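You operate a simulated robot arm through the tools that you are given. There is no shell and no other tool.

Carry out the task below with a simulated robot arm. There is one attempt and no reset: what you move stays moved.

Task
Zero the counter and wind on 0.7 m of film by the crank.
Fine: free the crank lock to wind and lock it again; leave the brake and the air lever as they are.

It is judged by the outcome, as a careful person would: the job done as asked, and still so three seconds after it is handed in. It fails if anything else is knocked over, pushed out of place, dropped, spilled or broken.

Robot
A 6-joint arm with a fingered hand, fixed in place. Base frame: the origin is on the floor under the middle of its stand, x ahead of it, y to its left, z up. Units: m, rad, N and s.
With the tool pointing down near the work surface it reaches from about 0.36 to 0.82 m from the base axis. Its first joint turns from -2.897 to 2.897 rad. Payload 4 kg.
Tool frame: the origin (TCP) lies between the finger pads and is the grasp point; the fingertips stand 0.026 m ahead of it; z points along the fingers, y is the line along which they close. The gripper opens to 0.132 m; its body begins 0.073 m behind the TCP. The gripper is a hand of 5 fingers: y runs from the thumb to the fingers, the wrist lies at [0, 0, -0.239] in the tool frame, and closing takes about 1.5 s.
Orientation is that of the tool frame in the base frame, as [roll, pitch, yaw] about the fixed x, y, z axes, in that order (R = Rz(yaw) Ry(pitch) Rx(roll)). With the fingers straight down and closing along the base's y, the tool's x points along the base's -x, its y along +y and its z along -z.

Tools
- The arm moves only by the tool send_rows. Its argument "rows" is text: rows parted by semicolons, each of 6 numbers parted by spaces: the shift along the tool's x, y, z in cm, then the turn, a rotation vector about the tool's x, y, z in rad. In form: x y z wx wy wz; .... A call has 1 to 20 rows; each row is the pose to reach, as a shift and turn from the pose commanded when the call began, along the tool's axes at that moment. "grip" is the gripper command, from -1 (fully open) to 1 (shut), values between in proportion, set as the call begins (left out, the last holds). Rows are played at 5 a second. More than 0.05 m and 0.15 rad between two rows, or a gripper value outside its range, and nothing of the call is played. Where a pose cannot be reached the arm comes as near as it can. A force on the tool above 70 N (or 10 N above the force at the start of the call, whichever is more), or a blocked arm, ends the call early, and 0.2 s more pass. Each finger travels about 0.045 m/s and halts on what it meets, pressing with about 25 N; the grip force reading is that of the motor and also rises with nothing between the fingers. The clock runs only during rows and for 0.2 s after the last one: add rows that repeat a pose to give the fingers time. It gives the time, the measured TCP pose, the force on the tool (base axes), the opening and the grip force at its end, in the units of the frame above (readings bear some noise), with the torque about the TCP (base axes, N m) and any sound that the robot's microphone picked up.
- Cameras (640 x 400 px; columns grow to the right, rows downward): "scene" is fixed at [0.2198, -0.651, 1.5524]; the picture's right is [0.97, -0.23, 0.00], its down [-0.12, -0.52, -0.85] and it looks along [0.20, 0.82, -0.53] (base axes); focal length 321 px, centre (320, 200). "wrist" rides on the gripper at [0.085, 0.002, -0.097] in the tool frame; the picture's right is [-0.02, 1.00, 0.00], its down [-0.75, -0.02, -0.66] and it looks along [-0.66, -0.01, 0.75] (tool axes); focal length 270 px, centre (320, 200). There is no depth. A picture from a camera that has moved, and an enlarged one, comes with that camera's place and axes in the base frame and with its lens. The place of the scene camera against the robot may be out by one fixed shift of up to 0.018 m in any direction.
- get_image(camera): a new picture of that camera. No time passes.
- move_fingers(finger1, finger2, finger3, finger4, thumb_bend): sets how far each is bent, from 0 (flat) to 1 (curled in); at 0.3 the hand is open as for a grip, at 0.7 the pads meet at the TCP. One left out holds its place. A second passes; each finger stops where it meets its share of the squeeze, and holds until it gets a number again. A gripper value or a shape takes the hand back. It gives what a move gives, with no picture; readings hold the bend of each and the force on the fingers (four entries, about 0 where the hand has none), thumb and palm.
- hand_shape(shape): the hand has 5 fingers and takes this shape, open, in about a second: jaw (thumb against the fingers, like two jaws); tri (thumb and two fingers); tip (a fingertip pinch); poke (one finger out to press); point (the index stretched); flat (the hand flat); cup (the hand cupped); fist (a fist). The gripper value then closes the fingers along that shape, each until it touches; the sizes above hold for jaw. It gives what a move gives, with no picture.
- close_up(camera, box): a new picture of the part [left, top, right, bottom] of that camera's present view, enlarged. No time passes.
- job_done(): hands the job in; it is judged then, once.

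Nothing tells you positions but the pictures and the camera data. Unless the task says otherwise, let go and move clear before handing in.

The tools are called after "Emit:" by a JSON object that holds its "method" and its "body". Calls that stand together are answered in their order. send_rows: Moves the arm, as the interface text tells. Its arguments: {"type":"object","properties":{"rows":{"type":"string"},"grip":{"type":"number"}},"required":["rows"]} The other tools are called the same way: hand_shape (shape) gives the hand a shape; move_fingers (finger1, finger2, finger3, finger4, thumb_bend) moves the fingers one by one; get_image (camera) takes a picture; close_up (camera, box) takes an enlarged picture of a part of a camera's view; job_done () hands the job in.

At the start:

```text
time_s: 0.0
eef_pos: [0.3761, -0.046, 1.3553]
tcp_rot: [-3.142, 0.003, 3.141]
contact_force: [-0.8, 0.0, 0.8]
torque: [-0.01, -0.01, 0.03]
opening: 0.1318
gripper_force: 0.1
shape: jaw
bend: [0.3, 0.3, 0.3, 0.3, 0.3]
finger forces: [0.0, 0.0, 0.1, 0.0, 0.1, 0.0]
```

scene: 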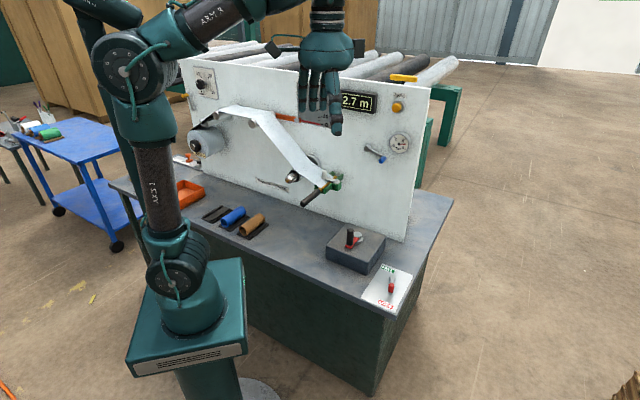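
wrist: 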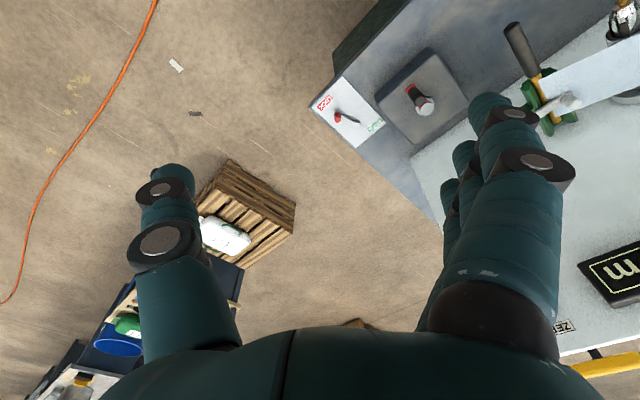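

I see a film winding panel with a counter display (2.7 m), a crank, a zero button, levers and so on. I'll take close-ups to understand the parts before I move.

Emit:
{"method": "close_up", "body": {"camera": "scene", "box": [280, 70, 440, 170]}}

Emit:
{"method": "close_up", "body": {"camera": "scene", "box": [260, 140, 420, 240]}}

Emit:
{"method": "close_up", "body": {"camera": "scene", "box": [300, 215, 460, 315]}}

Emit:
{"method": "close_up", "body": {"camera": "scene", "box": [170, 60, 330, 160]}}

Emit:
{"method": "close_up", "body": {"camera": "scene", "box": [150, 140, 310, 240]}}

Emit:
{"method": "close_up", "body": {"camera": "wrist", "box": [300, 0, 640, 212]}}

```text
4.00 times, centred on (360, 120) of scene
camera zoom: at [0.2198, -0.651, 1.5524], right [0.97, -0.23, 0.0], down [-0.12, -0.52, -0.85], along [0.2, 0.82, -0.53], focal length 1285 px, centre (160, 520)
```

zoom: 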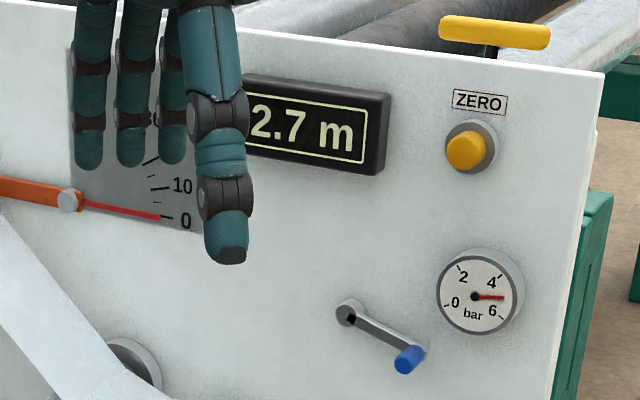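

```text
4.00 times, centred on (340, 190) of scene
camera zoom: at [0.2198, -0.651, 1.5524], right [0.97, -0.23, 0.0], down [-0.12, -0.52, -0.85], along [0.2, 0.82, -0.53], focal length 1285 px, centre (240, 240)
```

zoom: 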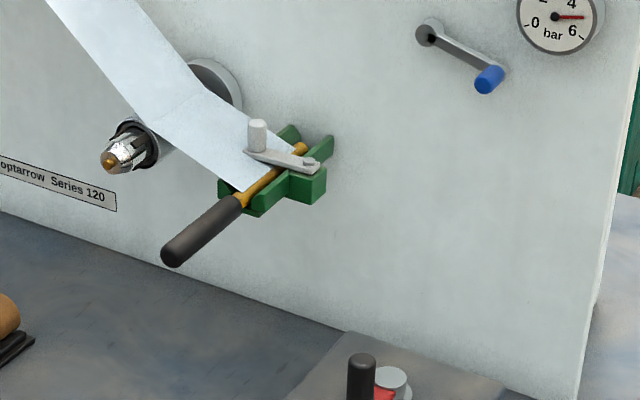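

```text
4.00 times, centred on (380, 265) of scene
camera zoom: at [0.2198, -0.651, 1.5524], right [0.97, -0.23, 0.0], down [-0.12, -0.52, -0.85], along [0.2, 0.82, -0.53], focal length 1285 px, centre (80, -60)
```

zoom: 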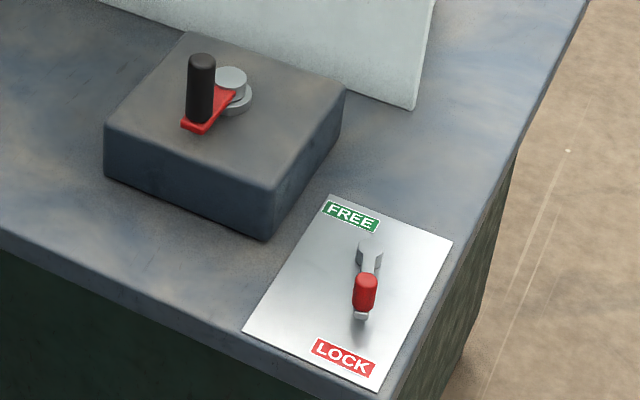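

```text
4.00 times, centred on (250, 110) of scene
camera zoom: at [0.2198, -0.651, 1.5524], right [0.97, -0.23, 0.0], down [-0.12, -0.52, -0.85], along [0.2, 0.82, -0.53], focal length 1285 px, centre (600, 560)
```

zoom: 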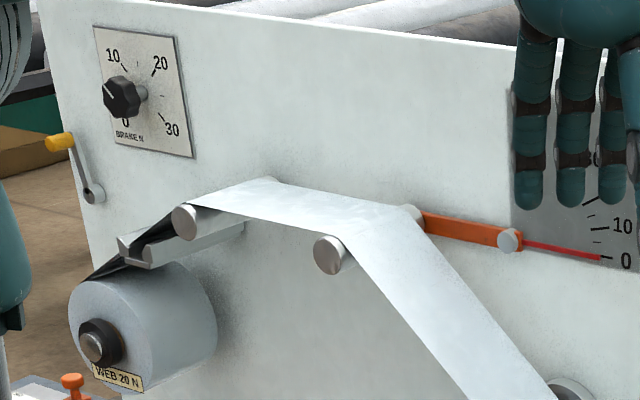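

```text
4.00 times, centred on (230, 190) of scene
camera zoom: at [0.2198, -0.651, 1.5524], right [0.97, -0.23, 0.0], down [-0.12, -0.52, -0.85], along [0.2, 0.82, -0.53], focal length 1285 px, centre (680, 240)
```

zoom: 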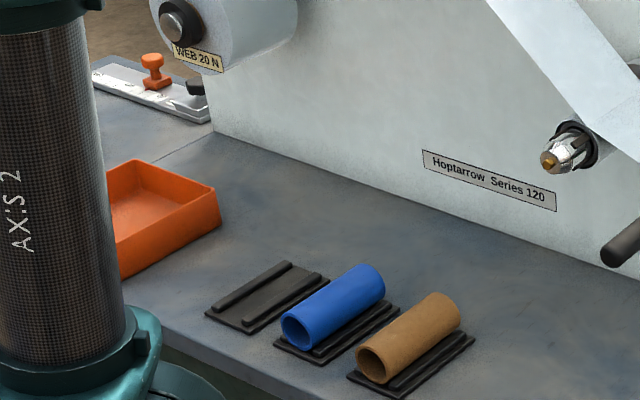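

```text
1.88 times, centred on (470, 106) of wrist
camera zoom: at [0.2906, -0.045, 1.4506], right [0.02, 1.0, 0.0], down [0.75, -0.02, 0.66], along [0.66, -0.01, -0.75], focal length 509 px, centre (38, 377)
```

zoom: 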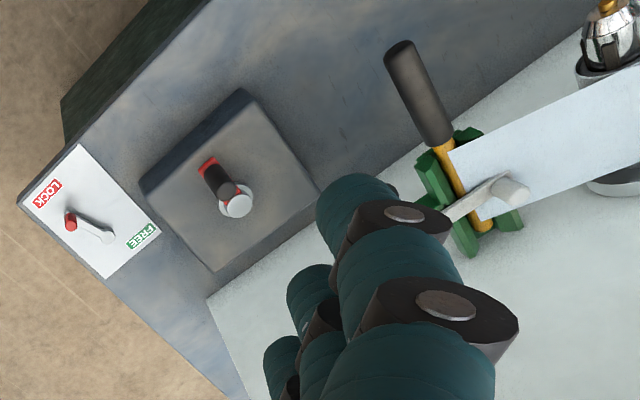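

The crank (red arm, black knob) sits on the grey block, with its LOCK/FREE lever on the plate at the right. ZERO is the yellow button on the panel at about (0.73, 0.35, 1.24). I'll move the hand so the wrist camera gets a closer view of the crank and lock.

Emit:
{"method": "send_rows", "body": {"rows": "0.2 2.5 3 0 0 0; 0.4 5 6 0 0 0; 0.6 7.5 9 0 0 0; 0.8 10 12 0 0 0; 1.0 12.5 15 0 0 0; 1.2 15 18 0 0 0; 1.4 17.5 21 0 0 0; 1.6 20 24 0 0 0; 1.6 21 27 0 0 0; 1.6 21 29 0 0 0"}}

Emit:
{"method": "get_image", "body": {"camera": "wrist"}}

Emit:
{"method": "get_image", "body": {"camera": "scene"}}

```text
time_s: 2.2
eef_pos: [0.3581, 0.1636, 1.0663]
tcp_rot: [-3.14, 0.002, -3.141]
contact_force: [-0.7, -1.3, 0.0]
torque: [0.0, 0.03, -0.01]
opening: 0.1317
gripper_force: 0.0
shape: jaw
bend: [0.3, 0.3, 0.3, 0.3, 0.3]
finger forces: [0.1, 0.1, 0.0, 0.1, 0.0, 0.0]
```

```text
taken
camera wrist: at [0.2743, 0.1647, 1.1616], right [0.02, 1.0, 0.0], down [0.75, -0.02, 0.66], along [0.66, -0.01, -0.75], focal length 270 px, centre (320, 200)
```

wrist: 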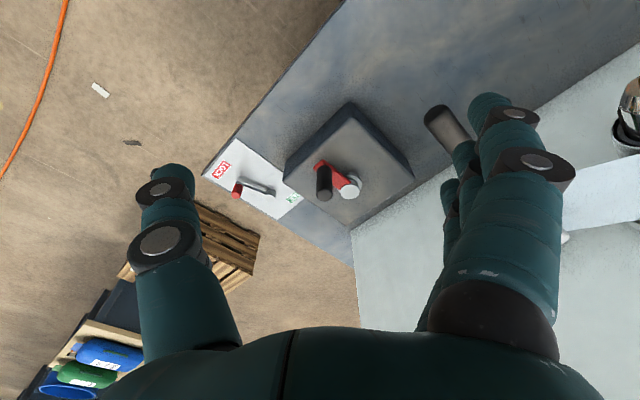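

```text
taken
```

scene: 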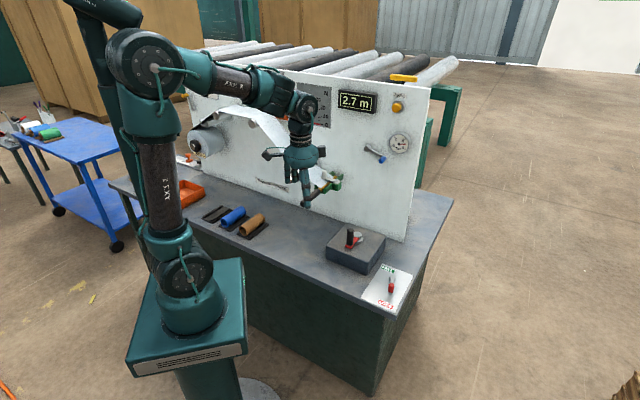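

Emit:
{"method": "close_up", "body": {"camera": "wrist", "box": [190, 90, 430, 240]}}

Emit:
{"method": "close_up", "body": {"camera": "wrist", "box": [290, 130, 386, 220]}}

Emit:
{"method": "close_up", "body": {"camera": "scene", "box": [290, 60, 440, 160]}}

Emit:
{"method": "close_up", "body": {"camera": "scene", "box": [320, 215, 420, 278]}}

```text
2.67 times, centred on (310, 165) of wrist
camera zoom: at [0.2743, 0.1647, 1.1616], right [0.02, 1.0, 0.0], down [0.75, -0.02, 0.66], along [0.66, -0.01, -0.75], focal length 721 px, centre (347, 293)
```

zoom: 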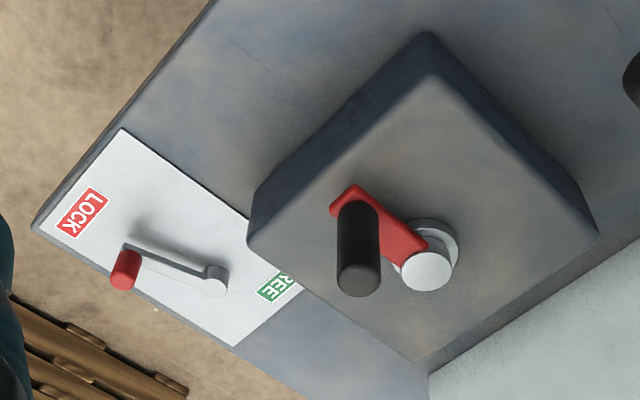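

```text
4.44 times, centred on (338, 175) of wrist
camera zoom: at [0.2743, 0.1647, 1.1616], right [0.02, 1.0, 0.0], down [0.75, -0.02, 0.66], along [0.66, -0.01, -0.75], focal length 1201 px, centre (240, 311)
```

zoom: 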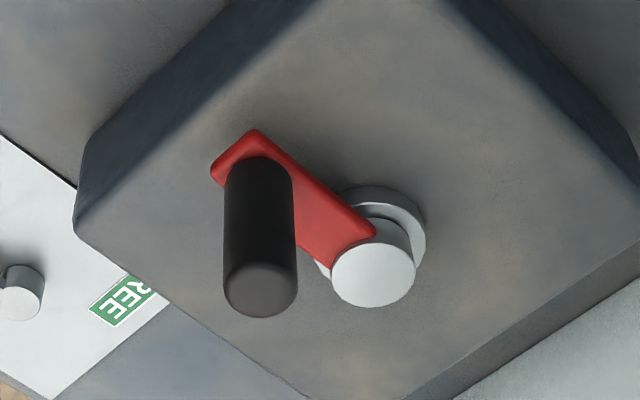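

```text
4.00 times, centred on (365, 110) of scene
camera zoom: at [0.2198, -0.651, 1.5524], right [0.97, -0.23, 0.0], down [-0.12, -0.52, -0.85], along [0.2, 0.82, -0.53], focal length 1285 px, centre (140, 560)
```

zoom: 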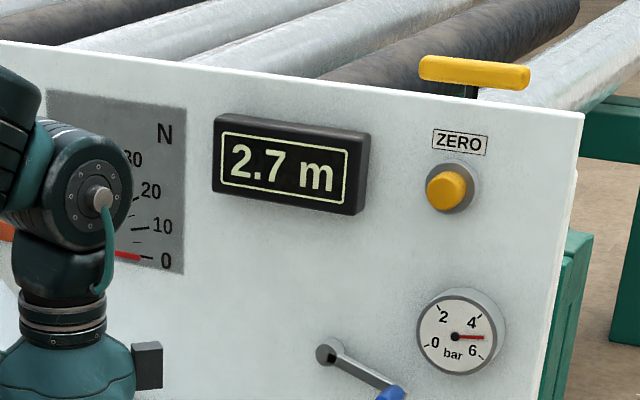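

```text
6.35 times, centred on (370, 246) of scene
camera zoom: at [0.2198, -0.651, 1.5524], right [0.97, -0.23, 0.0], down [-0.12, -0.52, -0.85], along [0.2, 0.82, -0.53], focal length 2040 px, centre (2, -95)
```

zoom: 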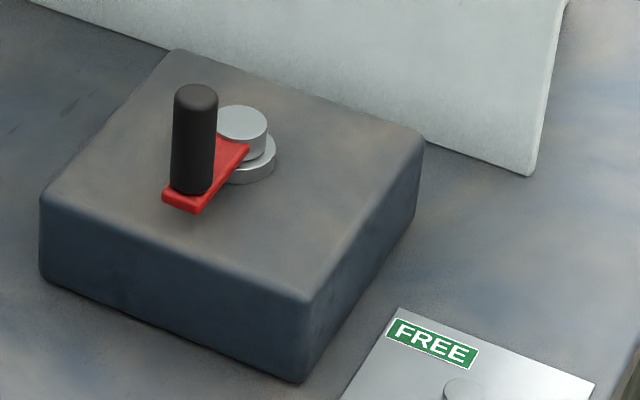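

I've triangulated the knob at about (0.52, 0.17), running from z 0.81 to 0.87, with the crank pivot at (0.565, 0.21), and the table at z≈0.74. Next I'll look at the lock lever from nearer to see how it moves.

Emit:
{"method": "send_rows", "body": {"rows": "-1.5 -2.9 2.3 0 0 0; -2.9 -5.8 4.5 0 0 0; -4.4 -8.6 6.8 0 0 0; -5.8 -11.5 9.0 0 0 0; -7.3 -14.4 11.3 0 0 0; -7.3 -14.4 11.3 0 0 0"}}

Emit:
{"method": "get_image", "body": {"camera": "wrist"}}

Emit:
{"method": "close_up", "body": {"camera": "wrist", "box": [240, 120, 400, 220]}}

Emit:
{"method": "close_up", "body": {"camera": "scene", "box": [350, 255, 430, 315]}}

```text
time_s: 3.6
eef_pos: [0.4307, 0.0188, 0.95]
tcp_rot: [3.14, 0.003, -3.141]
contact_force: [0.6, -0.1, -1.2]
torque: [0.02, -0.02, 0.0]
opening: 0.1321
gripper_force: 0.1
shape: jaw
bend: [0.3, 0.3, 0.3, 0.3, 0.3]
finger forces: [0.1, 0.0, 0.1, 0.1, 0.0, 0.0]
```

```text
taken
camera wrist: at [0.3459, 0.0199, 1.0469], right [0.02, 1.0, 0.0], down [0.75, -0.01, 0.66], along [0.66, -0.01, -0.75], focal length 270 px, centre (320, 200)
```

wrist: 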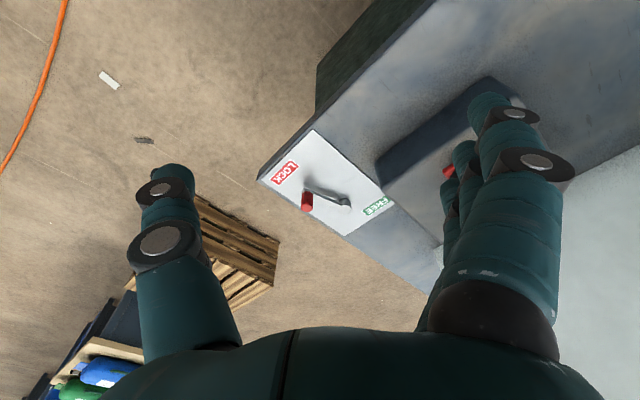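

```text
4.00 times, centred on (320, 170) of wrist
camera zoom: at [0.3459, 0.0199, 1.0469], right [0.02, 1.0, 0.0], down [0.75, -0.01, 0.66], along [0.66, -0.01, -0.75], focal length 1081 px, centre (320, 320)
```

zoom: 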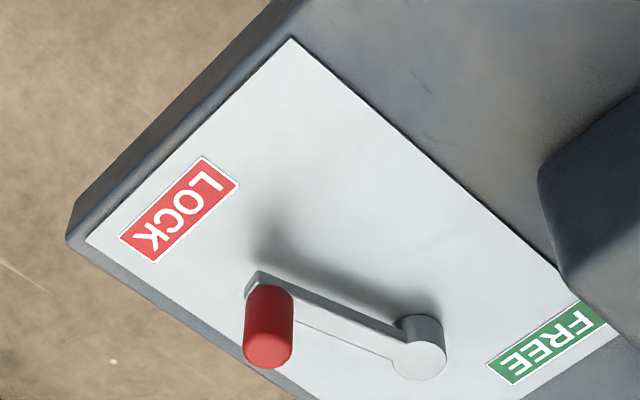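

```text
6.67 times, centred on (390, 285) of scene
camera zoom: at [0.2198, -0.651, 1.5524], right [0.97, -0.23, 0.0], down [-0.12, -0.52, -0.85], along [0.2, 0.82, -0.53], focal length 2142 px, centre (-147, -367)
```

zoom: 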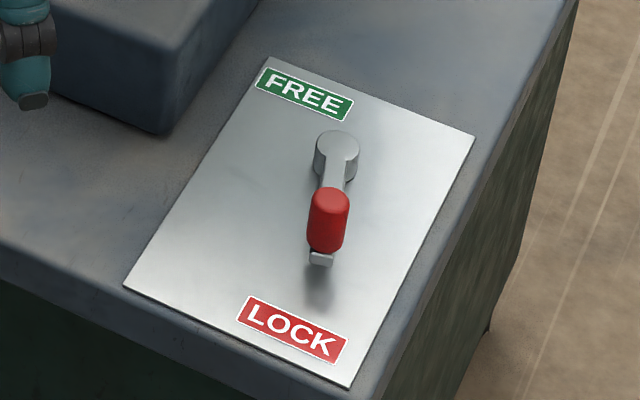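

The lock is a small swing lever with a red upright knob, at present pointing towards LOCK. First I'll zero the counter, so I'm raising the hand, turning it to face the panel, and checking the ZERO button's place with the wrist camera.

Emit:
{"method": "send_rows", "body": {"rows": "1.0 1.2 -3.5 0 0 -0.113; 2.0 2.3 -7.1 0 0 -0.226; 3.0 3.5 -10.7 0 0 -0.339; 4.1 4.6 -14.3 0 0 -0.452; 5.1 5.8 -17.9 0 0 -0.565; 6.1 6.9 -21.4 0 0 -0.679; 7.1 8.1 -25 0 0 -0.793; 7.1 8.1 -25 0 0 -0.793"}}

Emit:
{"method": "send_rows", "body": {"rows": "-1.6 -0.9 -0.4 0 -0.131 0; -3.2 -1.8 -0.8 0 -0.262 0; -4.75 -2.7 -1.2 0 -0.393 0; -6.3 -3.6 -1.7 0 -0.524 0; -7.9 -4.5 -2.1 0 -0.654 0; -9.5 -5.4 -2.5 0 -0.785 0; -11.1 -6.3 -2.9 0 -0.916 0; -12.7 -7.2 -3.3 0 -1.047 0; -14.3 -8.1 -3.8 0 -1.178 0; -15.8 -9.0 -4.2 0 -1.309 0; -17.4 -9.9 -4.6 0 -1.44 0; -19 -10.8 -5 0 -1.5708 0; -19 -10.8 -5 0 -1.5708 0"}}

Emit:
{"method": "get_image", "body": {"camera": "wrist"}}

Emit:
{"method": "get_image", "body": {"camera": "scene"}}

```text
time_s: 5.4
eef_pos: [0.3614, 0.1005, 1.2025]
tcp_rot: [-3.139, 0.0, -2.347]
contact_force: [-1.2, 0.2, -0.4]
torque: [-0.01, 0.0, 0.04]
opening: 0.132
gripper_force: 0.0
shape: jaw
bend: [0.3, 0.3, 0.3, 0.3, 0.3]
finger forces: [0.0, 0.0, 0.0, 0.1, 0.1, 0.0]
```

```text
time_s: 8.2
eef_pos: [0.5725, 0.1591, 1.2519]
tcp_rot: [-0.625, 1.568, 0.167]
contact_force: [-0.5, 0.1, 0.2]
torque: [0.0, 0.0, 0.02]
opening: 0.132
gripper_force: 0.1
shape: jaw
bend: [0.3, 0.3, 0.3, 0.3, 0.3]
finger forces: [0.0, 0.1, 0.1, 0.1, 0.1, 0.0]
```

```text
taken
camera wrist: at [0.5026, 0.0919, 1.1658], right [-0.71, 0.7, 0.02], down [-0.45, -0.48, 0.75], along [0.54, 0.53, 0.66], focal length 270 px, centre (320, 200)
```

wrist: 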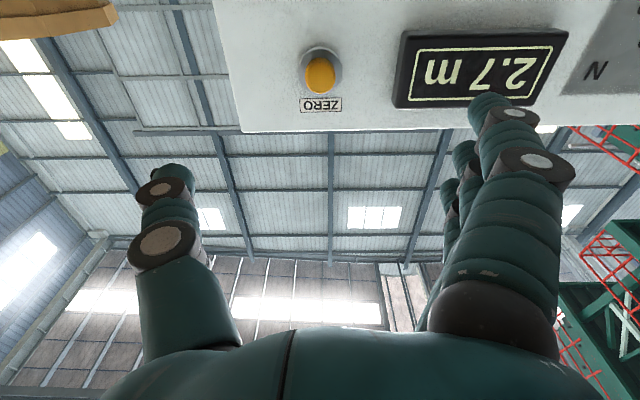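

```text
taken
```

scene: 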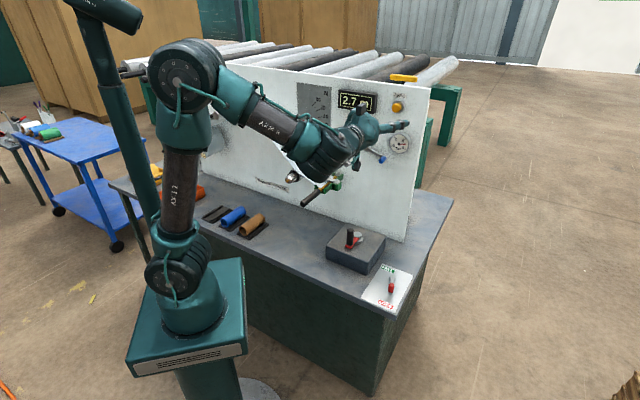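

The ZERO button is straight ahead, at about (0.68, 0.27, 1.24). I'll set the hand to the poke shape and see where the fingertip lies.

Emit:
{"method": "hand_shape", "body": {"shape": "poke"}}

Emit:
{"method": "get_image", "body": {"camera": "wrist"}}

Emit:
{"method": "close_up", "body": {"camera": "scene", "box": [310, 70, 450, 180]}}

```text
time_s: 9.1
eef_pos: [0.5722, 0.1601, 1.252]
tcp_rot: [-1.353, 1.569, -0.559]
contact_force: [0.0, 0.1, -0.2]
torque: [-0.02, -0.01, 0.01]
opening: 0.0
gripper_force: 0.0
shape: poke
bend: [1.0, 1.0, 1.0, 1.0, 0.47]
finger forces: [0.0, 0.0, 0.0, 0.1, 0.0, 0.0]
```

```text
taken
camera wrist: at [0.5023, 0.0919, 1.1659], right [-0.71, 0.7, 0.02], down [-0.45, -0.48, 0.75], along [0.54, 0.53, 0.66], focal length 270 px, centre (320, 200)
```

wrist: 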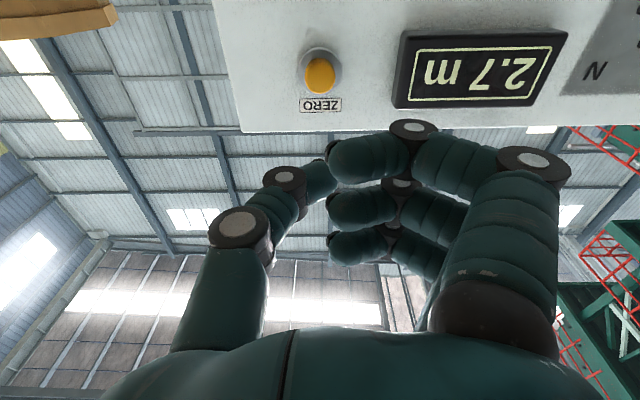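

```text
3.64 times, centred on (380, 125) of scene
camera zoom: at [0.2198, -0.651, 1.5524], right [0.97, -0.23, 0.0], down [-0.12, -0.52, -0.85], along [0.2, 0.82, -0.53], focal length 1168 px, centre (102, 473)
```

zoom: 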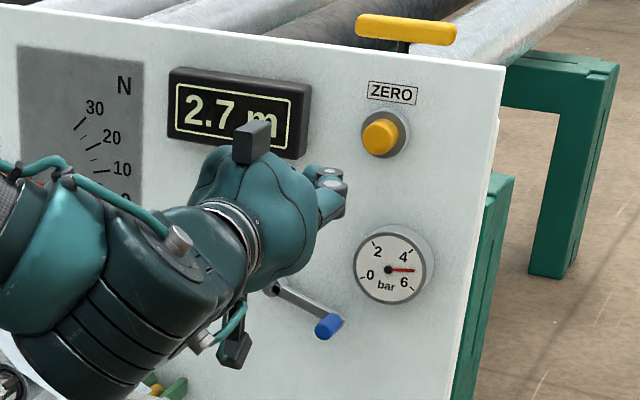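

The poke shape has all the fingers curled, so I'll try the point shape, which should stretch the index.

Emit:
{"method": "hand_shape", "body": {"shape": "point"}}

Emit:
{"method": "get_image", "body": {"camera": "wrist"}}

Emit:
{"method": "close_up", "body": {"camera": "scene", "box": [310, 70, 450, 180]}}

```text
time_s: 10.0
eef_pos: [0.5718, 0.1603, 1.2514]
tcp_rot: [-1.413, 1.569, -0.62]
contact_force: [-0.1, -1.1, 0.7]
torque: [-0.01, 0.01, 0.02]
opening: 0.1258
gripper_force: 0.1
shape: point
bend: [0.28, 1.0, 1.0, 1.0, 0.55]
finger forces: [0.0, 0.0, 0.0, 0.0, 0.0, 0.1]
```

```text
taken
camera wrist: at [0.5023, 0.0919, 1.1659], right [-0.71, 0.7, 0.02], down [-0.45, -0.48, 0.75], along [0.54, 0.53, 0.66], focal length 270 px, centre (320, 200)
```

wrist: 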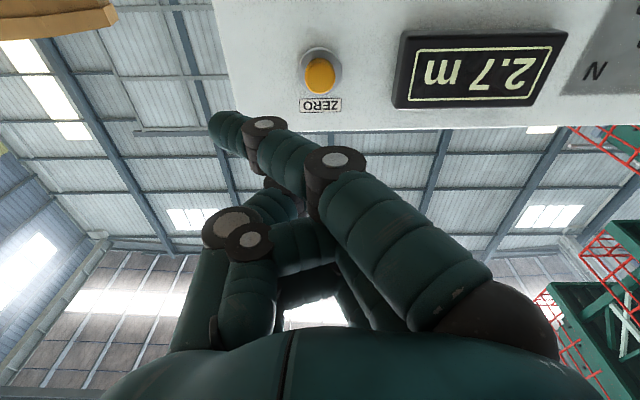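

```text
3.64 times, centred on (380, 125) of scene
camera zoom: at [0.2198, -0.651, 1.5524], right [0.97, -0.23, 0.0], down [-0.12, -0.52, -0.85], along [0.2, 0.82, -0.53], focal length 1168 px, centre (102, 473)
```

zoom: 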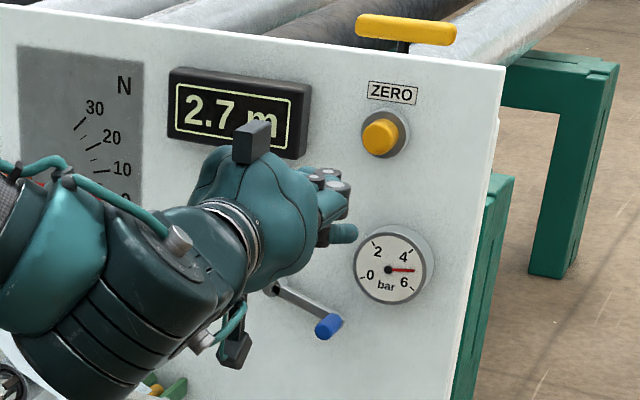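

In the point shape the index swings sideways and doesn't stand ahead of the palm. I'll try the tip shape closed, which should give a firm pinched point for pressing.

Emit:
{"method": "hand_shape", "body": {"shape": "tip"}}

Emit:
{"method": "send_rows", "body": {"rows": "0 0 0 0 0 0; 0 0 0 0 0 0; 0 0 0 0 0 0; 0 0 0 0 0 0; 0 0 0 0 0 0; 0 0 0 0 0 0; 0 0 0 0 0 0; 0 0 0 0 0 0", "grip": 1}}

Emit:
{"method": "get_image", "body": {"camera": "wrist"}}

Emit:
{"method": "close_up", "body": {"camera": "scene", "box": [310, 70, 450, 180]}}

```text
time_s: 10.9
eef_pos: [0.5721, 0.1601, 1.2509]
tcp_rot: [-1.425, 1.568, -0.633]
contact_force: [-0.3, 0.4, 0.3]
torque: [0.02, 0.03, 0.0]
opening: 0.1317
gripper_force: 0.0
shape: tip
bend: [0.0, 0.3, 0.3, 0.0, 0.3]
finger forces: [0.0, 0.1, 0.1, 0.0, 0.0, 0.1]
```

```text
time_s: 12.7
eef_pos: [0.572, 0.1596, 1.2522]
tcp_rot: [-1.409, 1.569, -0.616]
contact_force: [0.2, -0.5, 0.4]
torque: [0.05, 0.02, 0.02]
opening: 0.0
gripper_force: 13.6
shape: tip
bend: [0.03, 0.63, 0.63, 0.03, 0.66]
finger forces: [0.0, 0.1, 0.1, 0.1, 0.0, 0.0]
```

```text
taken
camera wrist: at [0.5023, 0.0919, 1.1659], right [-0.71, 0.7, 0.02], down [-0.45, -0.48, 0.75], along [0.54, 0.53, 0.66], focal length 270 px, centre (320, 200)
```

wrist: 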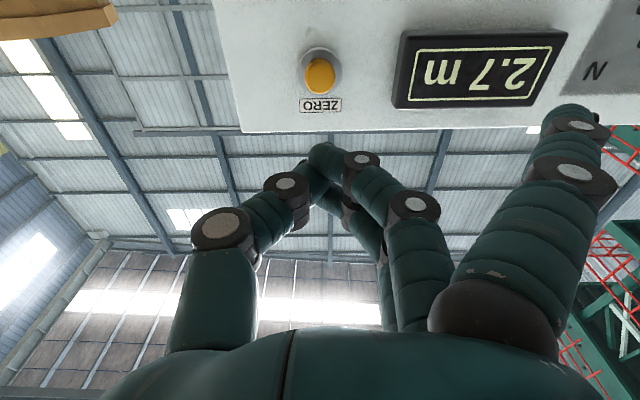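

```text
3.64 times, centred on (380, 125) of scene
camera zoom: at [0.2198, -0.651, 1.5524], right [0.97, -0.23, 0.0], down [-0.12, -0.52, -0.85], along [0.2, 0.82, -0.53], focal length 1168 px, centre (102, 473)
```

zoom: 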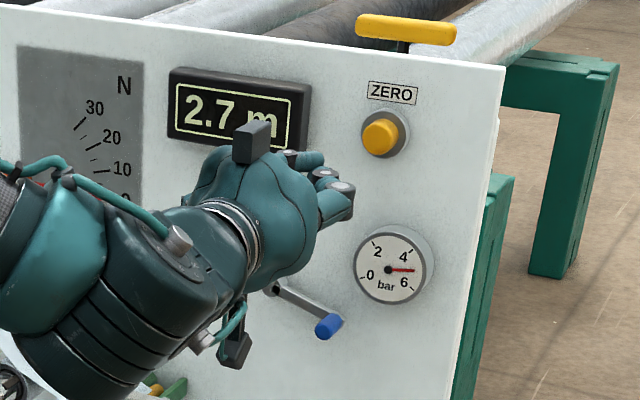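

The pinch of fingers 2 and 3 with the thumb lies on the hand's axis. I'll curl the outer fingers out of the way so only the pinch stands forward.

Emit:
{"method": "move_fingers", "body": {"finger1": 1, "finger4": 1}}

Emit:
{"method": "get_image", "body": {"camera": "wrist"}}

Emit:
{"method": "close_up", "body": {"camera": "scene", "box": [310, 70, 450, 180]}}

```text
time_s: 13.7
eef_pos: [0.5711, 0.1594, 1.2522]
tcp_rot: [-1.405, 1.57, -0.612]
contact_force: [0.9, -0.4, -0.1]
torque: [0.01, 0.01, -0.01]
opening: 0.0458
gripper_force: 0.0
shape: fingers
bend: [1.0, 0.63, 0.63, 1.0, 0.67]
finger forces: [0.1, 0.0, 0.1, 0.0, 0.0, 0.1]
```

```text
taken
camera wrist: at [0.5023, 0.0919, 1.1659], right [-0.71, 0.7, 0.02], down [-0.45, -0.48, 0.75], along [0.54, 0.53, 0.66], focal length 270 px, centre (320, 200)
```

wrist: 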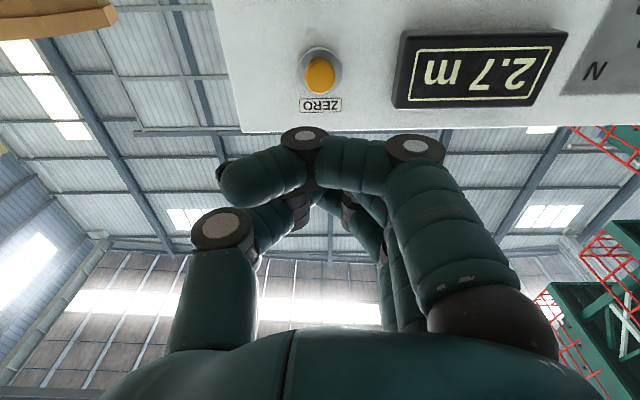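

```text
3.64 times, centred on (380, 125) of scene
camera zoom: at [0.2198, -0.651, 1.5524], right [0.97, -0.23, 0.0], down [-0.12, -0.52, -0.85], along [0.2, 0.82, -0.53], focal length 1168 px, centre (102, 473)
```

zoom: 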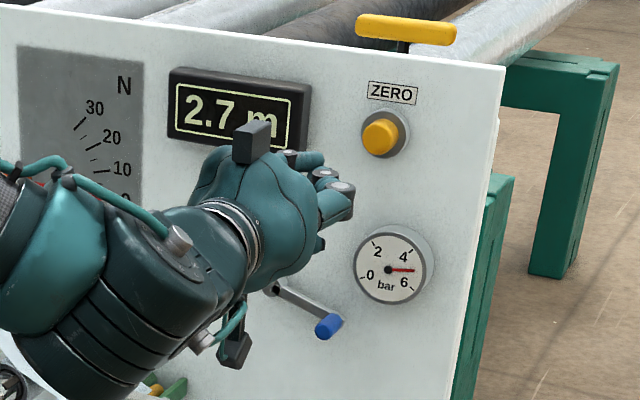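

The pinch is compact now. I'll move 6 cm towards the panel and look again, to fix the button's depth from two views.

Emit:
{"method": "send_rows", "body": {"rows": "0 0 2 0 0 0; 0 0 4 0 0 0; 0 0 6 0 0 0; 0 0 6 0 0 0"}}

Emit:
{"method": "get_image", "body": {"camera": "wrist"}}

Emit:
{"method": "close_up", "body": {"camera": "scene", "box": [310, 70, 450, 180]}}

```text
time_s: 14.7
eef_pos: [0.6147, 0.2017, 1.2506]
tcp_rot: [-1.411, 1.569, -0.618]
contact_force: [-0.4, 0.2, -0.6]
torque: [0.02, -0.03, 0.06]
opening: 0.0455
gripper_force: 0.1
shape: fingers
bend: [1.0, 0.63, 0.63, 1.0, 0.67]
finger forces: [0.0, 0.0, 0.0, 0.0, 0.0, 0.0]
```

```text
taken
camera wrist: at [0.5449, 0.1347, 1.1662], right [-0.71, 0.7, 0.02], down [-0.45, -0.48, 0.75], along [0.54, 0.53, 0.66], focal length 270 px, centre (320, 200)
```

wrist: 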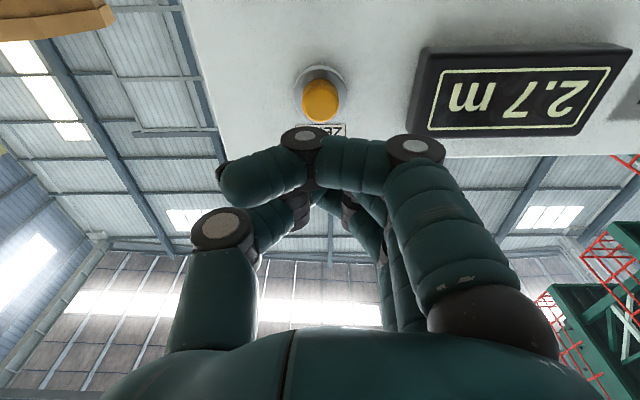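

```text
3.64 times, centred on (380, 125) of scene
camera zoom: at [0.2198, -0.651, 1.5524], right [0.97, -0.23, 0.0], down [-0.12, -0.52, -0.85], along [0.2, 0.82, -0.53], focal length 1168 px, centre (102, 473)
```

zoom: 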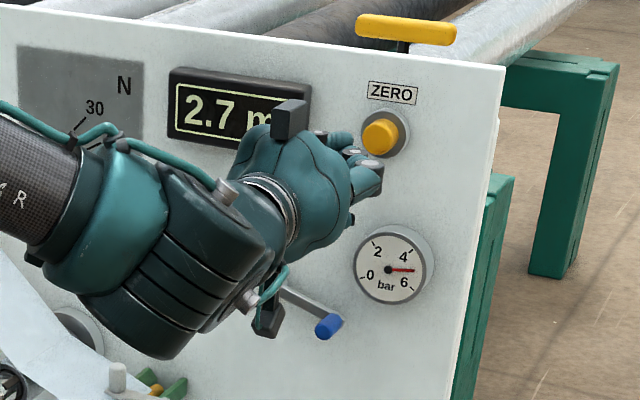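

Two views put the button about 10.5 cm ahead of the TCP and 7 mm below its axis. I'll approach slowly.

Emit:
{"method": "send_rows", "body": {"rows": "0.7 0 1.5 0 0 0; 0.7 0 3 0 0 0; 0.7 0 4.5 0 0 0; 0.7 0 5.5 0 0 0; 0.7 0 6.3 0 0 0; 0.7 0 6.3 0 0 0"}}

Emit:
{"method": "get_image", "body": {"camera": "wrist"}}

Emit:
{"method": "close_up", "body": {"camera": "scene", "box": [310, 70, 450, 180]}}

```text
time_s: 16.1
eef_pos: [0.6578, 0.246, 1.2445]
tcp_rot: [-1.342, 1.57, -0.549]
contact_force: [0.5, 0.2, 0.2]
torque: [0.02, 0.0, 0.02]
opening: 0.0458
gripper_force: 0.0
shape: fingers
bend: [1.0, 0.63, 0.63, 1.0, 0.67]
finger forces: [0.1, 0.0, 0.0, 0.0, 0.1, 0.1]
```

```text
taken
camera wrist: at [0.5886, 0.1785, 1.1589], right [-0.71, 0.7, 0.02], down [-0.45, -0.48, 0.75], along [0.54, 0.53, 0.66], focal length 270 px, centre (320, 200)
```

wrist: 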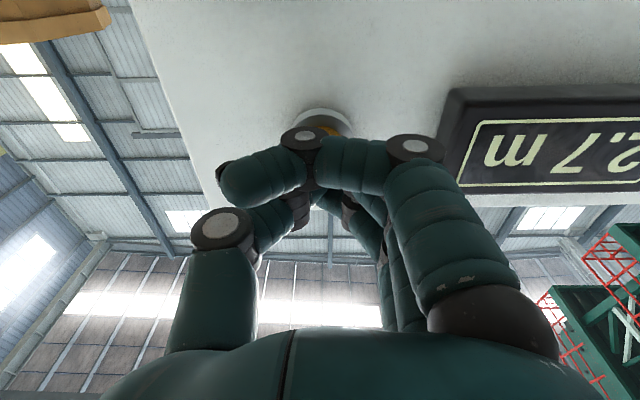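

```text
3.64 times, centred on (380, 125) of scene
camera zoom: at [0.2198, -0.651, 1.5524], right [0.97, -0.23, 0.0], down [-0.12, -0.52, -0.85], along [0.2, 0.82, -0.53], focal length 1168 px, centre (102, 473)
```

zoom: 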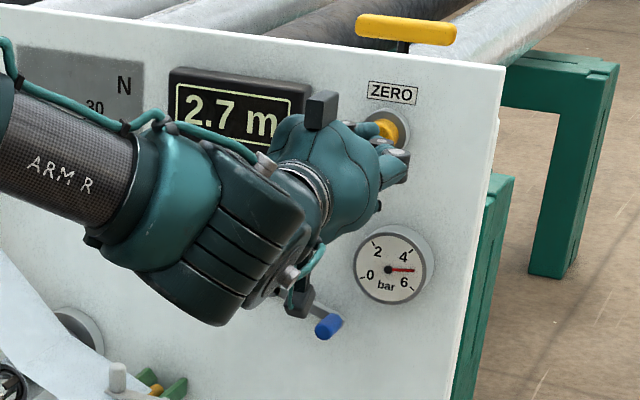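

The pinch is just short of the button. I'll press on in small steps and watch the counter.

Emit:
{"method": "send_rows", "body": {"rows": "0 0 0.4 0 0 0; 0 0 0.8 0 0 0; 0 0 1.2 0 0 0; 0 0 1.6 0 0 0; 0 0 1.6 0 0 0"}}

Emit:
{"method": "close_up", "body": {"camera": "scene", "box": [310, 70, 450, 180]}}

```text
time_s: 17.3
eef_pos: [0.6678, 0.2572, 1.2441]
tcp_rot: [0.597, 1.57, 1.386]
contact_force: [-42.8, -42.3, -6.5]
torque: [-0.1, 0.14, -0.12]
opening: 0.0448
gripper_force: 24.3
shape: fingers
bend: [1.0, 0.67, 0.67, 1.0, 0.7]
finger forces: [0.0, 0.1, 0.0, 0.0, 48.5, 0.1]
heard: click
```

```text
3.64 times, centred on (380, 125) of scene
camera zoom: at [0.2198, -0.651, 1.5524], right [0.97, -0.23, 0.0], down [-0.12, -0.52, -0.85], along [0.2, 0.82, -0.53], focal length 1168 px, centre (102, 473)
```

zoom: 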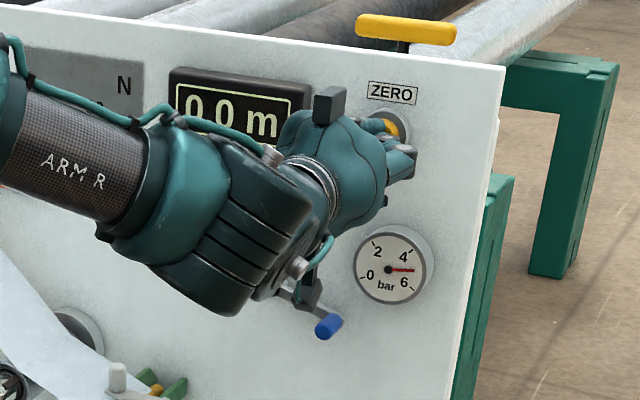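

The click sounded and the counter reads 0.0 m. I'll back off straight out, then turn the hand down again towards the lock lever.

Emit:
{"method": "send_rows", "body": {"rows": "0 0 -3.5 0 0 0; 0 0 -7 0 0 0; 0 0 -10.5 0 0 0; 0 0 -14 0 0 0; 0 0 -14 0 0 0"}}

Emit:
{"method": "send_rows", "body": {"rows": "1.2 -0.4 -1.2 0 0.131 0; 2.4 -0.8 -2.4 0 0.262 0; 3.6 -1.2 -3.6 0 0.393 0; 4.8 -1.5 -4.9 0 0.524 0; 6 -1.9 -6.1 0 0.654 0; 7.2 -2.3 -7.3 0 0.785 0; 8.4 -2.7 -8.5 0 0.916 0; 9.6 -3.1 -9.8 0 1.047 0; 10.8 -3.5 -11 0 1.178 0; 12 -3.8 -12.2 0 1.309 0; 13.2 -4.2 -13.5 0 1.44 0; 14.4 -4.6 -14.7 0 1.5708 0; 14.4 -4.6 -14.7 0 1.5708 0"}}

Emit:
{"method": "get_image", "body": {"camera": "scene"}}

Emit:
{"method": "get_image", "body": {"camera": "wrist"}}

```text
time_s: 18.5
eef_pos: [0.5719, 0.1594, 1.246]
tcp_rot: [-1.54, 1.57, -0.748]
contact_force: [-0.6, 0.4, -0.3]
torque: [-0.02, 0.01, -0.01]
opening: 0.0456
gripper_force: 0.1
shape: fingers
bend: [1.0, 0.64, 0.64, 1.0, 0.67]
finger forces: [0.0, 0.0, 0.0, 0.0, 0.0, 0.0]
```

```text
time_s: 21.3
eef_pos: [0.5006, 0.022, 1.1017]
tcp_rot: [-3.14, 0.001, -2.35]
contact_force: [0.7, 0.4, 0.0]
torque: [0.0, -0.01, -0.01]
opening: 0.0458
gripper_force: 0.0
shape: fingers
bend: [1.0, 0.64, 0.64, 1.0, 0.67]
finger forces: [0.0, 0.0, 0.0, 0.0, 0.0, 0.0]
```

```text
taken
```

scene: 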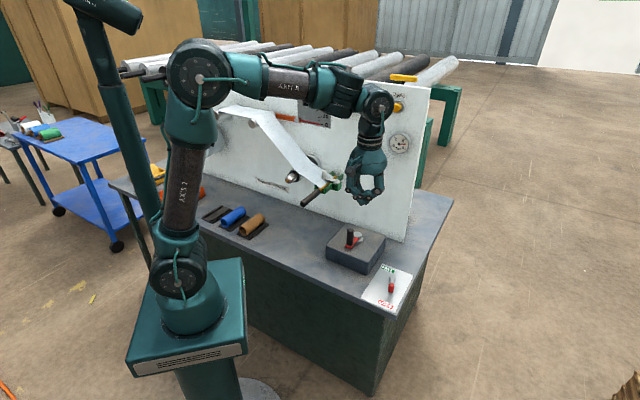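

```text
taken
camera wrist: at [0.4399, -0.0364, 1.1972], right [-0.7, 0.72, 0.0], down [0.54, 0.53, 0.66], along [0.47, 0.46, -0.75], focal length 270 px, centre (320, 200)
```

wrist: 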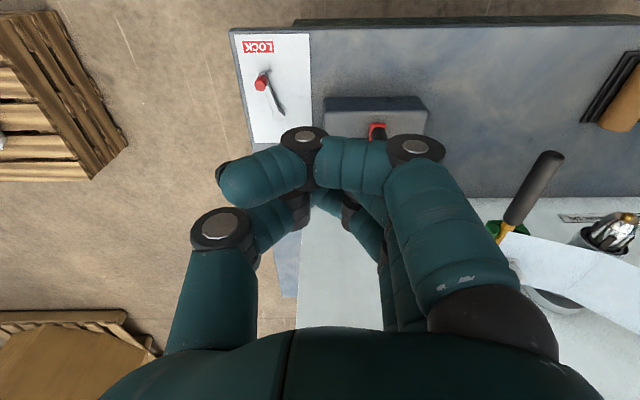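

Now I'll half-open the pinch, keep the outer fingers curled, and hover over the lock knob to check its place.

Emit:
{"method": "move_fingers", "body": {"finger1": 1, "finger2": 0.45, "finger3": 0.45, "finger4": 1, "thumb_bend": 0.45}}

Emit:
{"method": "send_rows", "body": {"rows": "-1.5 -2.4 3 0 0 0; -3 -4.8 6 0 0 0; -4.5 -7.3 9 0 0 0; -5.9 -9.7 12 0 0 0; -5.9 -9.7 14 0 0 0; -5.9 -9.7 14 0 0 0"}}

Emit:
{"method": "get_image", "body": {"camera": "wrist"}}

Emit:
{"method": "get_image", "body": {"camera": "scene"}}

```text
time_s: 22.3
eef_pos: [0.4999, 0.0218, 1.1007]
tcp_rot: [-3.141, 0.001, -2.349]
contact_force: [0.5, -0.5, 0.1]
torque: [0.01, 0.01, -0.07]
opening: 0.0552
gripper_force: 0.1
shape: fingers
bend: [1.0, 0.45, 0.45, 1.0, 0.45]
finger forces: [0.0, 0.0, 0.0, 0.1, 0.0, 0.0]
```

```text
time_s: 23.7
eef_pos: [0.6121, -0.0037, 0.9616]
tcp_rot: [-3.14, 0.0, -2.349]
contact_force: [0.3, -0.2, 0.5]
torque: [0.0, 0.04, -0.01]
opening: 0.0552
gripper_force: 0.2
shape: fingers
bend: [1.0, 0.45, 0.45, 1.0, 0.45]
finger forces: [0.0, 0.1, 0.1, 0.0, 0.1, 0.1]
```

```text
taken
camera wrist: at [0.5518, -0.0636, 1.0565], right [-0.7, 0.72, 0.0], down [0.54, 0.53, 0.66], along [0.47, 0.46, -0.75], focal length 270 px, centre (320, 200)
```

wrist: 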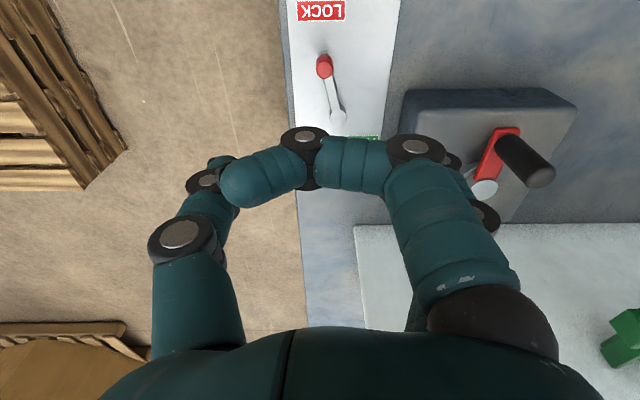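

```text
taken
```

scene: 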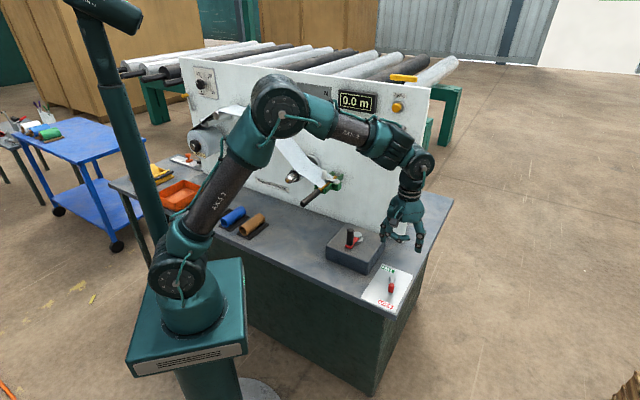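

Emit:
{"method": "close_up", "body": {"camera": "wrist", "box": [270, 0, 430, 140]}}

```text
2.86 times, centred on (350, 70) of wrist
camera zoom: at [0.5518, -0.0636, 1.0565], right [-0.7, 0.72, 0.0], down [0.54, 0.53, 0.66], along [0.47, 0.46, -0.75], focal length 772 px, centre (234, 571)
```

zoom: 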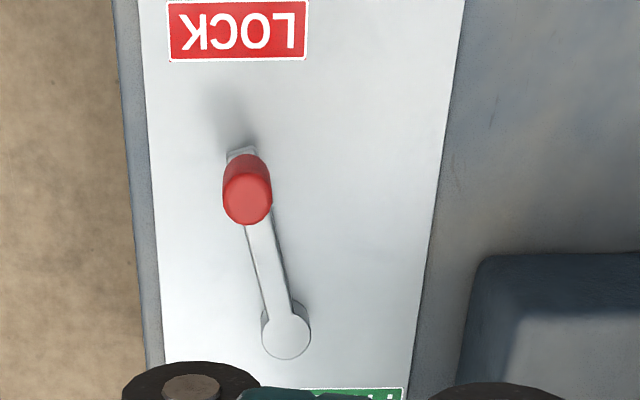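

The knob is at about (0.607, -0.004) with its top near z 0.765. I'll come down over it.

Emit:
{"method": "send_rows", "body": {"rows": "0.4 0.4 4 0 0 0; 0.4 0.4 8 0 0 0; 0.4 0.4 12 0 0 0; 0.4 0.4 15 0 0 0; 0.4 0.4 17 0 0 0; 0.4 0.4 17 0 0 0"}}

Emit:
{"method": "get_image", "body": {"camera": "wrist"}}

Emit:
{"method": "close_up", "body": {"camera": "scene", "box": [330, 210, 450, 310]}}

```text
time_s: 25.1
eef_pos: [0.6059, -0.0058, 0.7899]
tcp_rot: [-3.139, -0.002, -2.351]
contact_force: [0.1, -0.7, -1.1]
torque: [-0.04, -0.01, 0.01]
opening: 0.0553
gripper_force: 0.0
shape: fingers
bend: [1.0, 0.45, 0.45, 1.0, 0.45]
finger forces: [0.1, 0.0, 0.0, 0.0, 0.0, 0.1]
```

```text
taken
camera wrist: at [0.5458, -0.065, 0.8852], right [-0.7, 0.72, 0.0], down [0.54, 0.53, 0.66], along [0.47, 0.46, -0.75], focal length 270 px, centre (320, 200)
```

wrist: 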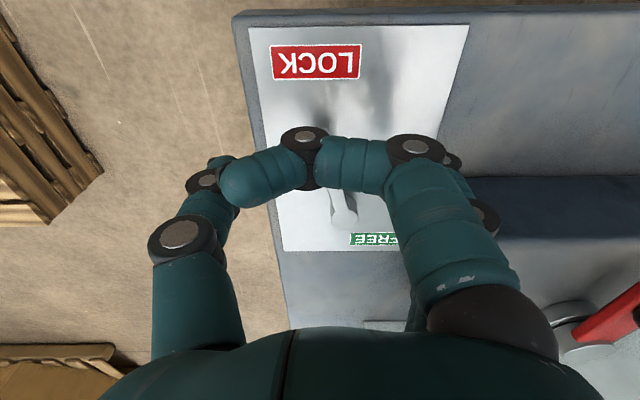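

```text
4.00 times, centred on (390, 260) of scene
camera zoom: at [0.2198, -0.651, 1.5524], right [0.97, -0.23, 0.0], down [-0.12, -0.52, -0.85], along [0.2, 0.82, -0.53], focal length 1285 px, centre (40, -40)
```

zoom: 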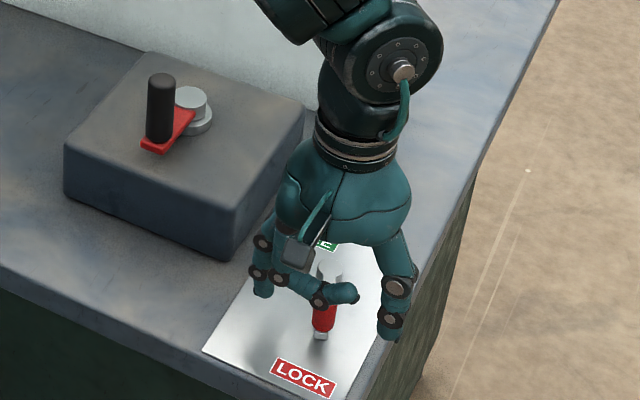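

Emit:
{"method": "send_rows", "body": {"rows": "0 0 0.6 0 0 0; 0 0 1.2 0 0 0; 0 0 1.8 0 0 0; 0 0 2.4 0 0 0; 0 0 2.4 0 0 0"}}

Emit:
{"method": "close_up", "body": {"camera": "scene", "box": [350, 240, 430, 310]}}

```text
time_s: 26.3
eef_pos: [0.6075, -0.005, 0.7674]
tcp_rot: [-3.14, 0.0, -2.349]
contact_force: [-0.2, 0.4, -0.2]
torque: [0.02, -0.04, -0.04]
opening: 0.0551
gripper_force: 0.0
shape: fingers
bend: [1.0, 0.45, 0.45, 1.0, 0.45]
finger forces: [0.1, 0.0, 0.0, 0.0, 0.0, 0.0]
```

```text
5.71 times, centred on (390, 275) of scene
camera zoom: at [0.2198, -0.651, 1.5524], right [0.97, -0.23, 0.0], down [-0.12, -0.52, -0.85], along [0.2, 0.82, -0.53], focal length 1836 px, centre (-80, -229)
```

zoom: 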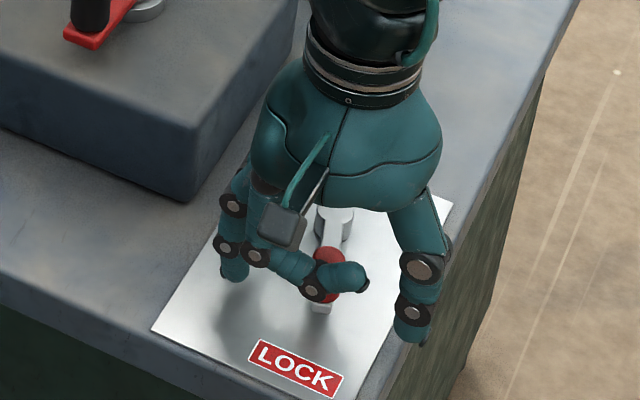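

The knob is between the thumb and fingers 2 and 3, with no contact yet. Closing on it now.

Emit:
{"method": "move_fingers", "body": {"finger2": 0.72, "finger3": 0.72, "thumb_bend": 0.72}}

Emit:
{"method": "close_up", "body": {"camera": "scene", "box": [350, 240, 430, 310]}}

Emit:
{"method": "get_image", "body": {"camera": "wrist"}}

```text
time_s: 27.3
eef_pos: [0.6062, -0.0058, 0.7662]
tcp_rot: [-3.139, -0.001, -2.348]
contact_force: [0.4, -0.8, -6.0]
torque: [-0.01, 0.02, -0.07]
opening: 0.0449
gripper_force: 6.1
shape: fingers
bend: [1.0, 0.7, 0.7, 1.0, 0.68]
finger forces: [0.1, 3.0, 3.2, 0.0, 6.5, 0.0]
```

```text
5.71 times, centred on (390, 275) of scene
camera zoom: at [0.2198, -0.651, 1.5524], right [0.97, -0.23, 0.0], down [-0.12, -0.52, -0.85], along [0.2, 0.82, -0.53], focal length 1836 px, centre (-80, -229)
```

zoom: 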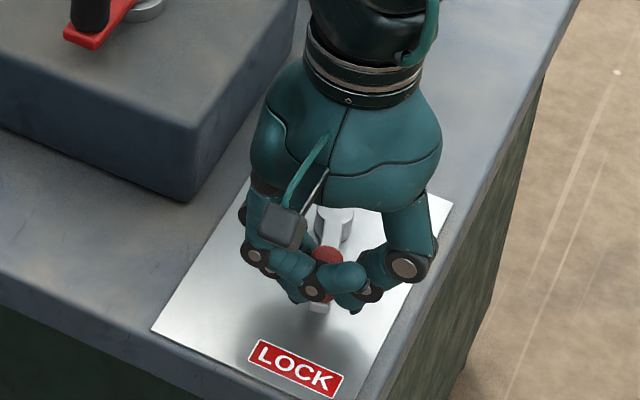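

```text
taken
camera wrist: at [0.5452, -0.0643, 0.8624], right [-0.7, 0.72, 0.0], down [0.54, 0.53, 0.66], along [0.47, 0.46, -0.75], focal length 270 px, centre (320, 200)
```

wrist: 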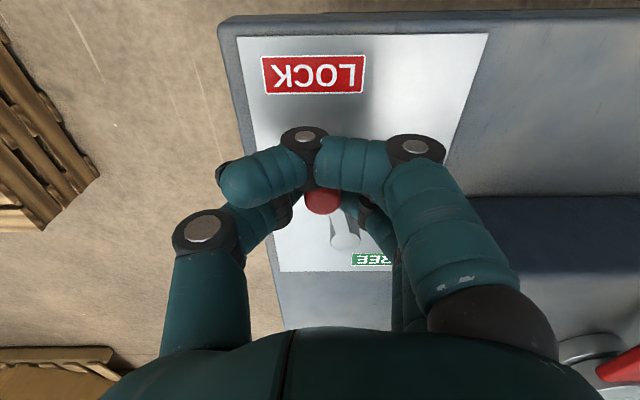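

The squeeze is light and even, with the knob top at the TCP. I'll try a small swing towards the block side (about 1 cm along the arc) and watch the force.

Emit:
{"method": "send_rows", "body": {"rows": "0.08 0.3 0 0 0 0; 0.15 0.6 0 0 0 0; 0.21 0.94 0 0 0 0; 0.21 0.94 0 0 0 0"}}

Emit:
{"method": "close_up", "body": {"camera": "scene", "box": [350, 240, 430, 310]}}

Emit:
{"method": "get_image", "body": {"camera": "wrist"}}

```text
time_s: 28.3
eef_pos: [0.598, 0.0008, 0.7665]
tcp_rot: [-3.141, -0.001, -2.349]
contact_force: [0.3, -2.7, -7.5]
torque: [-0.05, 0.03, -0.08]
opening: 0.0451
gripper_force: 9.4
shape: fingers
bend: [1.0, 0.71, 0.7, 1.0, 0.68]
finger forces: [0.0, 2.6, 7.1, 0.0, 7.9, 0.0]
```

```text
5.71 times, centred on (390, 275) of scene
camera zoom: at [0.2198, -0.651, 1.5524], right [0.97, -0.23, 0.0], down [-0.12, -0.52, -0.85], along [0.2, 0.82, -0.53], focal length 1836 px, centre (-80, -229)
```

zoom: 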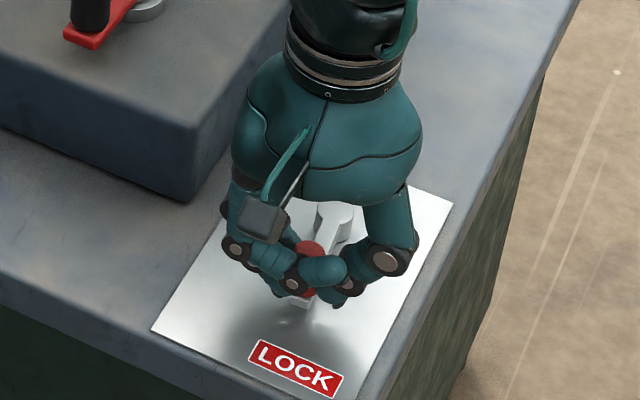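

```text
taken
camera wrist: at [0.5368, -0.0583, 0.8631], right [-0.7, 0.72, 0.0], down [0.54, 0.53, 0.66], along [0.47, 0.46, -0.75], focal length 270 px, centre (320, 200)
```

wrist: 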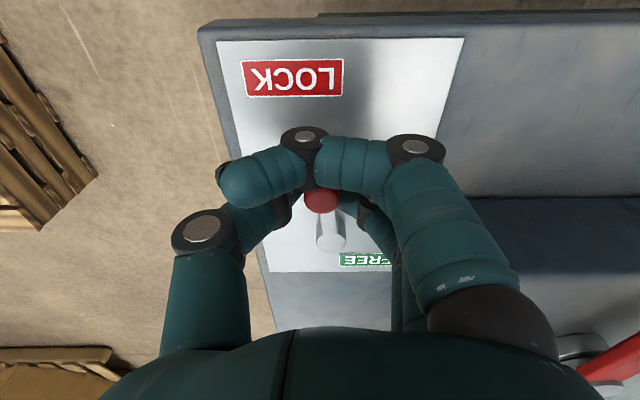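

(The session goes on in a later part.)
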